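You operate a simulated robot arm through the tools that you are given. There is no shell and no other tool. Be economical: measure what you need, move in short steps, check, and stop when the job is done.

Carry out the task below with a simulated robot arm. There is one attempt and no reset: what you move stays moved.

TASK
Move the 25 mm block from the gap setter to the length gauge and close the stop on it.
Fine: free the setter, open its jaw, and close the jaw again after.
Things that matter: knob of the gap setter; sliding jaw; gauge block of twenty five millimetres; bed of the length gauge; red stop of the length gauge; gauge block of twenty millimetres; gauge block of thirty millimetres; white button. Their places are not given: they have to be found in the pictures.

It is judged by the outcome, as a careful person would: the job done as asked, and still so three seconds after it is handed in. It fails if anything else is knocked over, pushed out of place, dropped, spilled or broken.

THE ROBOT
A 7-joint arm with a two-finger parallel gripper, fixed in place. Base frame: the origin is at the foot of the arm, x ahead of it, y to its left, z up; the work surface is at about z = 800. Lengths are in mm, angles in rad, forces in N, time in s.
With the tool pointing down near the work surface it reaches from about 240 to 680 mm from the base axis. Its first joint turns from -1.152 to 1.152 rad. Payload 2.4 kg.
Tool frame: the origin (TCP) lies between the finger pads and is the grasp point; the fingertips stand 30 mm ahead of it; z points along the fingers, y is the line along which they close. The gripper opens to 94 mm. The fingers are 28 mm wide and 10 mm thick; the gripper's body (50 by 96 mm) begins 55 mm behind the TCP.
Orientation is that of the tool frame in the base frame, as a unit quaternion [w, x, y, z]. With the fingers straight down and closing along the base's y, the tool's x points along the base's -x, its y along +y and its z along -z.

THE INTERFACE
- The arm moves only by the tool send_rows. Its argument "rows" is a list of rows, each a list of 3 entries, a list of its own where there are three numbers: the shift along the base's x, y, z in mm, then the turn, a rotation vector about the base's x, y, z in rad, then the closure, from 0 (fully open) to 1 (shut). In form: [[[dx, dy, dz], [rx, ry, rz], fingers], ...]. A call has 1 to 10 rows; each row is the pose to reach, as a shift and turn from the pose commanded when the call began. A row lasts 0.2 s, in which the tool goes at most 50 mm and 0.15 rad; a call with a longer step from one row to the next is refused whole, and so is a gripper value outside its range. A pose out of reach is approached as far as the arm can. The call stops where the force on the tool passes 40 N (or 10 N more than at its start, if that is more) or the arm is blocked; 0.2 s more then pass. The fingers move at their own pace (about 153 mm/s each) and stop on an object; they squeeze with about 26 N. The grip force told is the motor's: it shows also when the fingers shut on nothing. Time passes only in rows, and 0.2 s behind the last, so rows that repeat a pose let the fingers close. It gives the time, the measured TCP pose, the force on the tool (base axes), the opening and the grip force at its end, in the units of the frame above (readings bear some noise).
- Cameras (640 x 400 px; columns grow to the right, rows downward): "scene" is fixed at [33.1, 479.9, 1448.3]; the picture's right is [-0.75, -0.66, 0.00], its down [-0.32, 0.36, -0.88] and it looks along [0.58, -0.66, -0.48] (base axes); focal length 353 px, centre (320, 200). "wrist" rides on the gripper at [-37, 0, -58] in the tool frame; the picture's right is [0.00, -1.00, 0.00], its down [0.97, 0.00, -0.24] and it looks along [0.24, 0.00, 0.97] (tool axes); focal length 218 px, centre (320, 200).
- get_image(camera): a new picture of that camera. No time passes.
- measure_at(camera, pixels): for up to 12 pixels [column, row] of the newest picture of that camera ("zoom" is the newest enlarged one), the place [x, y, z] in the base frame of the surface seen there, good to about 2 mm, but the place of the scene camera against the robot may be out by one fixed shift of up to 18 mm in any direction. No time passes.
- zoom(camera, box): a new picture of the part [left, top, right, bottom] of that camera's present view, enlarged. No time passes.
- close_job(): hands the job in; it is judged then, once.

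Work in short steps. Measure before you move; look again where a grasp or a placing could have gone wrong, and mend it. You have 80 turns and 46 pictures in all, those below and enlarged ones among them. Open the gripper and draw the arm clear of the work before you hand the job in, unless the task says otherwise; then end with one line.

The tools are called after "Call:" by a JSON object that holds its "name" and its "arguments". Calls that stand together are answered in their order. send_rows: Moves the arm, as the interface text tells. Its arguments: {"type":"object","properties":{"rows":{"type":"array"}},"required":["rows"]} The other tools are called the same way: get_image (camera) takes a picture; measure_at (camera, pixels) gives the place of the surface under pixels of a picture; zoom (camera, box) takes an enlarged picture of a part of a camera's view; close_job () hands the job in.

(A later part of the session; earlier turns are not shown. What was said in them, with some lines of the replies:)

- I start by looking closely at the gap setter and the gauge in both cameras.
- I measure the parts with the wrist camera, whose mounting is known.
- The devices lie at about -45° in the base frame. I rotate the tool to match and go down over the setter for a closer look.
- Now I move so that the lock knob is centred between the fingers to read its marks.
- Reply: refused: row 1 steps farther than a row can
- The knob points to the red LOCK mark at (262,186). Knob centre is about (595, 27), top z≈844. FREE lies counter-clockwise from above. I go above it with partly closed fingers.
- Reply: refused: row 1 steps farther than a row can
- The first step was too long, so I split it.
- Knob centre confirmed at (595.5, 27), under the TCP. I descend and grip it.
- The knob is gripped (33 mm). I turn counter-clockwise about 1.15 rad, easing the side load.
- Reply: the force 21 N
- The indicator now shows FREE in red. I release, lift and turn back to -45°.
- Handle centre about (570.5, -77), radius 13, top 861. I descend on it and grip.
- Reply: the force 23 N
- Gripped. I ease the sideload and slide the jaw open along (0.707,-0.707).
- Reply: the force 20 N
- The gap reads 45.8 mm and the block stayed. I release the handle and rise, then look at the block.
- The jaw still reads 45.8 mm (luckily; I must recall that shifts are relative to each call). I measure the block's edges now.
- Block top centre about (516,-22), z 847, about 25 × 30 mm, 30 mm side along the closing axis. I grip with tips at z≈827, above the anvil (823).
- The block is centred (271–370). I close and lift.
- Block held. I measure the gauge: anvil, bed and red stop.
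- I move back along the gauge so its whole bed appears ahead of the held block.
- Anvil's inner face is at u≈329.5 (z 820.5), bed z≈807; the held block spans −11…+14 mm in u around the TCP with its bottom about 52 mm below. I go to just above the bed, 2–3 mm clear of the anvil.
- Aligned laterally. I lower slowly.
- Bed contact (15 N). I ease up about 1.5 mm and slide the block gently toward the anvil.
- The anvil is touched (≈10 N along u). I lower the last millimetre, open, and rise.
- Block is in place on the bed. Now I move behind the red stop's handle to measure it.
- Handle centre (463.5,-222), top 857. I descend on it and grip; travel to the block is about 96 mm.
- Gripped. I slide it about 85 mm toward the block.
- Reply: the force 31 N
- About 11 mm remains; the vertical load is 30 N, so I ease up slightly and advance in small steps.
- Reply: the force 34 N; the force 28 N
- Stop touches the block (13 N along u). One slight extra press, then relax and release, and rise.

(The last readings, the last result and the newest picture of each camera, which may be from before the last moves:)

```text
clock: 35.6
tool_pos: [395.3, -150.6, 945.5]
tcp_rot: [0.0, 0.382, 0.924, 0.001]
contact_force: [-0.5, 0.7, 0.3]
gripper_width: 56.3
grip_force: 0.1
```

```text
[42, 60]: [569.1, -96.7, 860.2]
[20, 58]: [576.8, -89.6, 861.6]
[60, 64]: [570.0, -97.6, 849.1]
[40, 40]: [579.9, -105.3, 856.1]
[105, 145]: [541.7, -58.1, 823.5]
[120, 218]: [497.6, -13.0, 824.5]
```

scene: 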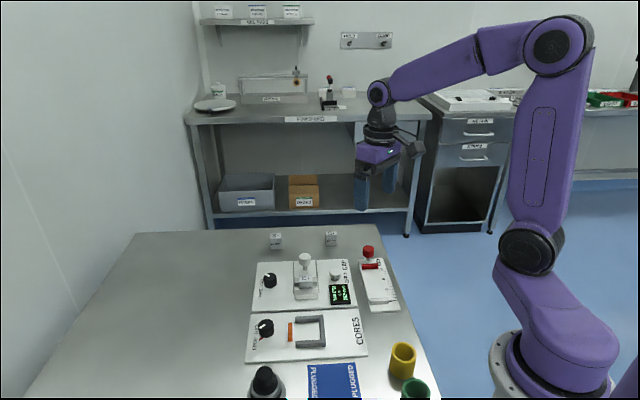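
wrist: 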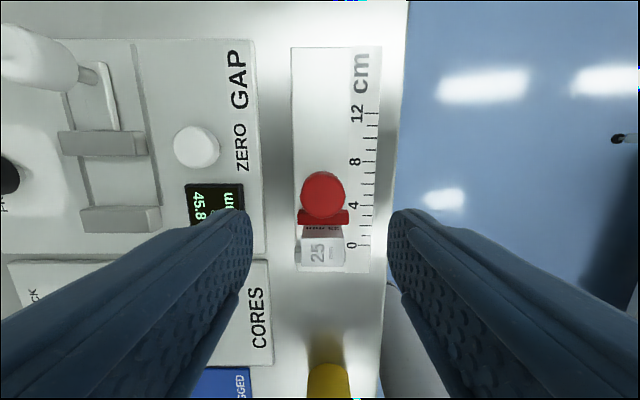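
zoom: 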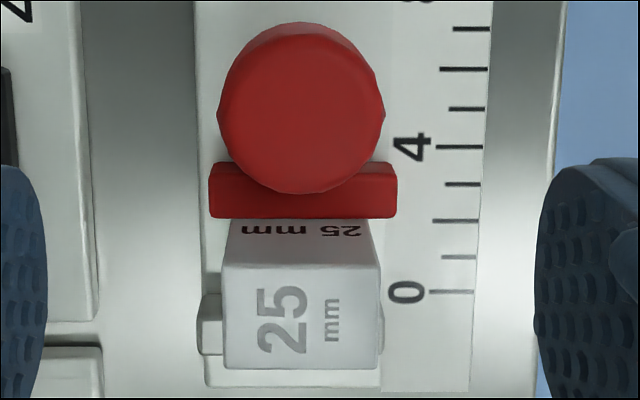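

The stop is snug on the block. Now to the setter's jaw handle, expected at about (585,-91).

Call:
{"name": "send_rows", "arguments": {"rows": [[[40, 13, 0], [0, 0, 0], 0.4], [[80, 26, 0], [0, 0, 0], 0.4], [[120, 39, 0], [0, 0, 0], 0.4], [[160, 52, 0], [0, 0, 0], 0.4], [[188, 62, 0], [0, 0, 0], 0.4], [[188, 62, 0], [0, 0, 0], 0.4]]}}

Call:
{"name": "get_image", "arguments": {"camera": "wrist"}}

```text
clock: 37.0
tool_pos: [583.1, -90.4, 945.4]
tcp_rot: [0.0, 0.382, 0.924, 0.0]
contact_force: [-0.6, -0.3, 0.7]
gripper_width: 56.5
grip_force: 0.0
```

```text
6 pictures are left
```

wrist: 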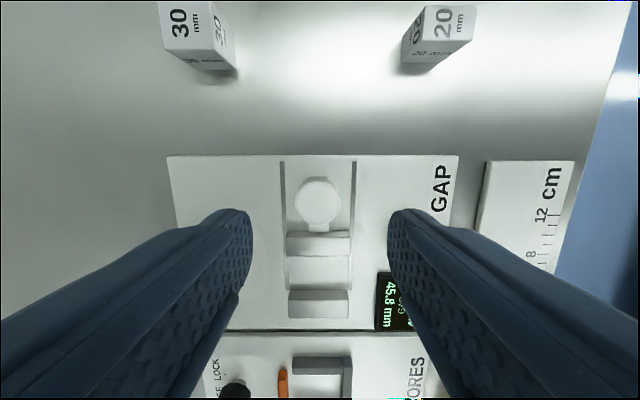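

Call:
{"name": "measure_at", "arguments": {"camera": "wrist", "pixels": [[318, 200], [299, 200], [338, 200], [318, 182], [318, 220], [320, 248], [318, 292]]}}

```text
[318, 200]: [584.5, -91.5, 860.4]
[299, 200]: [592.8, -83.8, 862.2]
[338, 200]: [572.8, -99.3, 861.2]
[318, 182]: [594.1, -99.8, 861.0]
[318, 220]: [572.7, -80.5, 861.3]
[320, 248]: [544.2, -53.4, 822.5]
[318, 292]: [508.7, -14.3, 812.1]
```

Handle centre about (583.5,-91). I descend and grip.

Call:
{"name": "send_rows", "arguments": {"rows": [[[0.5, 0, -40], [0, 0, 0], 0.4], [[0.5, 0, -75], [0, 0, 0], 0.4], [[0.5, 0, -84], [0, 0, 0], 0.4], [[0.5, 0, -84], [0, 0, 0], 0.8], [[0.5, 0, -84], [0, 0, 0], 0.8], [[0.5, 0, -84], [0, 0, 0], 0.8]]}}

```text
clock: 38.4
tool_pos: [583.4, -89.3, 863.6]
tcp_rot: [0.002, 0.38, 0.925, 0.001]
contact_force: [18.2, 18.9, -9.5]
gripper_width: 32.0
grip_force: 45.0
```

Gripped; I ease the side load and slide the jaw shut by about 41 mm.

Call:
{"name": "send_rows", "arguments": {"rows": [[[2, 2, 0], [0, 0, 0], 0.8], [[-1, 5, 0], [0, 0, 0], 0.8], [[-6, 10, 0], [0, 0, 0], 0.8], [[-11, 15, 0], [0, 0, 0], 0.8], [[-16, 20, 0], [0, 0, 0], 0.8], [[-21, 25, 0], [0, 0, 0], 0.8], [[-25, 29, 0], [0, 0, 0], 0.8], [[-27, 31, 0], [0, 0, 0], 0.8], [[-27, 31, 0], [0, 0, 0], 0.8]]}}

Call:
{"name": "zoom", "arguments": {"camera": "scene", "box": [240, 240, 400, 340]}}

```text
clock: 40.4
tool_pos: [556.2, -62.4, 861.8]
tcp_rot: [0.003, 0.383, 0.924, 0.0]
contact_force: [10.2, 7.5, 21.4]
gripper_width: 31.8
grip_force: 45.2
```

```text
4.00 times, centred on (320, 290) of scene
```

zoom: 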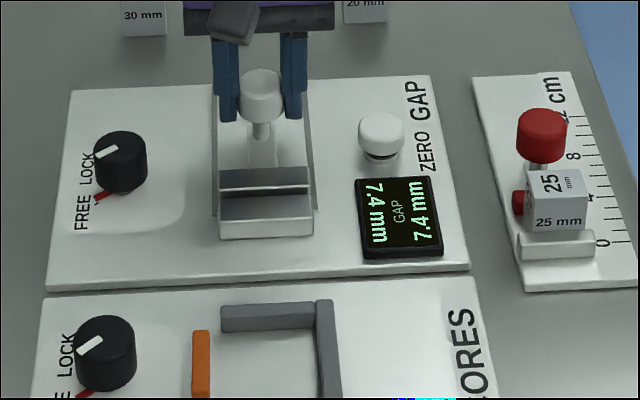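

7.4 mm left. I continue in small steps until contact.

Call:
{"name": "send_rows", "arguments": {"rows": [[[0.5, 0.5, 1], [0, 0, 0], 0.8], [[-1, 2, 1], [0, 0, 0], 0.8], [[-2.5, 3.5, 1], [0, 0, 0], 0.8], [[-4, 5, 1], [0, 0, 0], 0.8], [[-5, 6, 1], [0, 0, 0], 0.8], [[-5, 6, 1], [0, 0, 0], 0.8]]}}

```text
clock: 41.8
tool_pos: [553.1, -57.3, 861.1]
tcp_rot: [0.003, 0.385, 0.923, 0.0]
contact_force: [20.5, -8.0, 2.2]
gripper_width: 31.7
grip_force: 45.1
```

Contact (≈20 N along u). I relax slightly, release and rise.

Call:
{"name": "send_rows", "arguments": {"rows": [[[-0.5, 0.5, 0], [0, 0, 0], 0.8], [[0.6, -0.6, 0], [0, 0, 0], 0.8], [[0.6, -0.6, 0], [0, 0, 0], 0.4], [[0.6, -0.6, 0], [0, 0, 0], 0.4], [[0.6, -0.6, 40], [0, 0, 0], 0.4], [[0.6, -0.6, 80], [0, 0, 0], 0.4], [[0.6, -0.6, 125], [0, 0, 0], 0.3], [[0.6, -0.6, 170], [0, 0, 0], 0.0], [[0.6, -0.6, 200], [0, 0, 0], 0.0]]}}

Call:
{"name": "zoom", "arguments": {"camera": "scene", "box": [240, 220, 416, 330]}}

```text
clock: 43.8
tool_pos: [551.0, -57.4, 1063.4]
tcp_rot: [0.0, 0.383, 0.924, 0.0]
contact_force: [-0.4, -0.6, 0.3]
gripper_width: 93.8
grip_force: 0.0
```

```text
3.64 times, centred on (328, 275) of scene
```

zoom: 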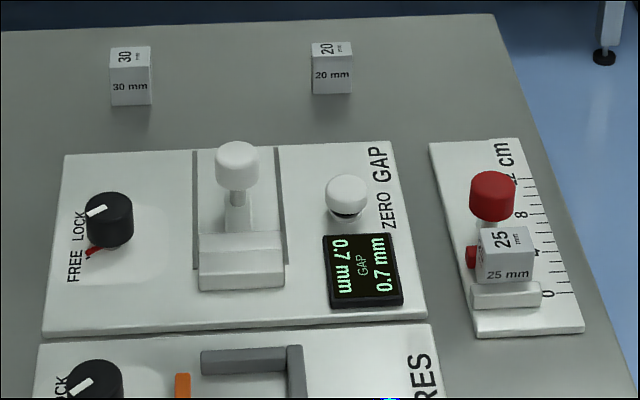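

The display shows 0.7, likely its zero error (it read 25.9 on the 25 block). I look for any slit between the jaws.

Call:
{"name": "zoom", "arguments": {"camera": "wrist", "box": [290, 200, 354, 240]}}

```text
10.00 times, centred on (322, 220) of wrist
```

zoom: 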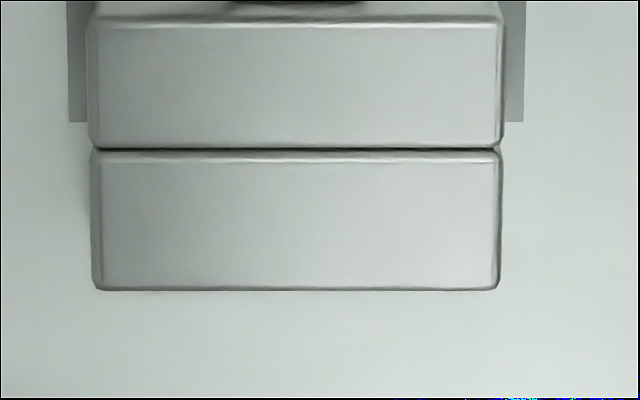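

The jaws meet, with only the seam of their rounded edges showing. The block sits in the gauge with the stop on it, the other blocks are untouched, and the arm is clear, so I hand in.

Call:
{"name": "close_job", "arguments": {}}

```text
The job is handed in.
```

The 25 mm block is on the length gauge with the red stop closed on it. The setter's jaw is shut (its display reads 0.7 mm, which I took for a zero error), and I left its lock on FREE.
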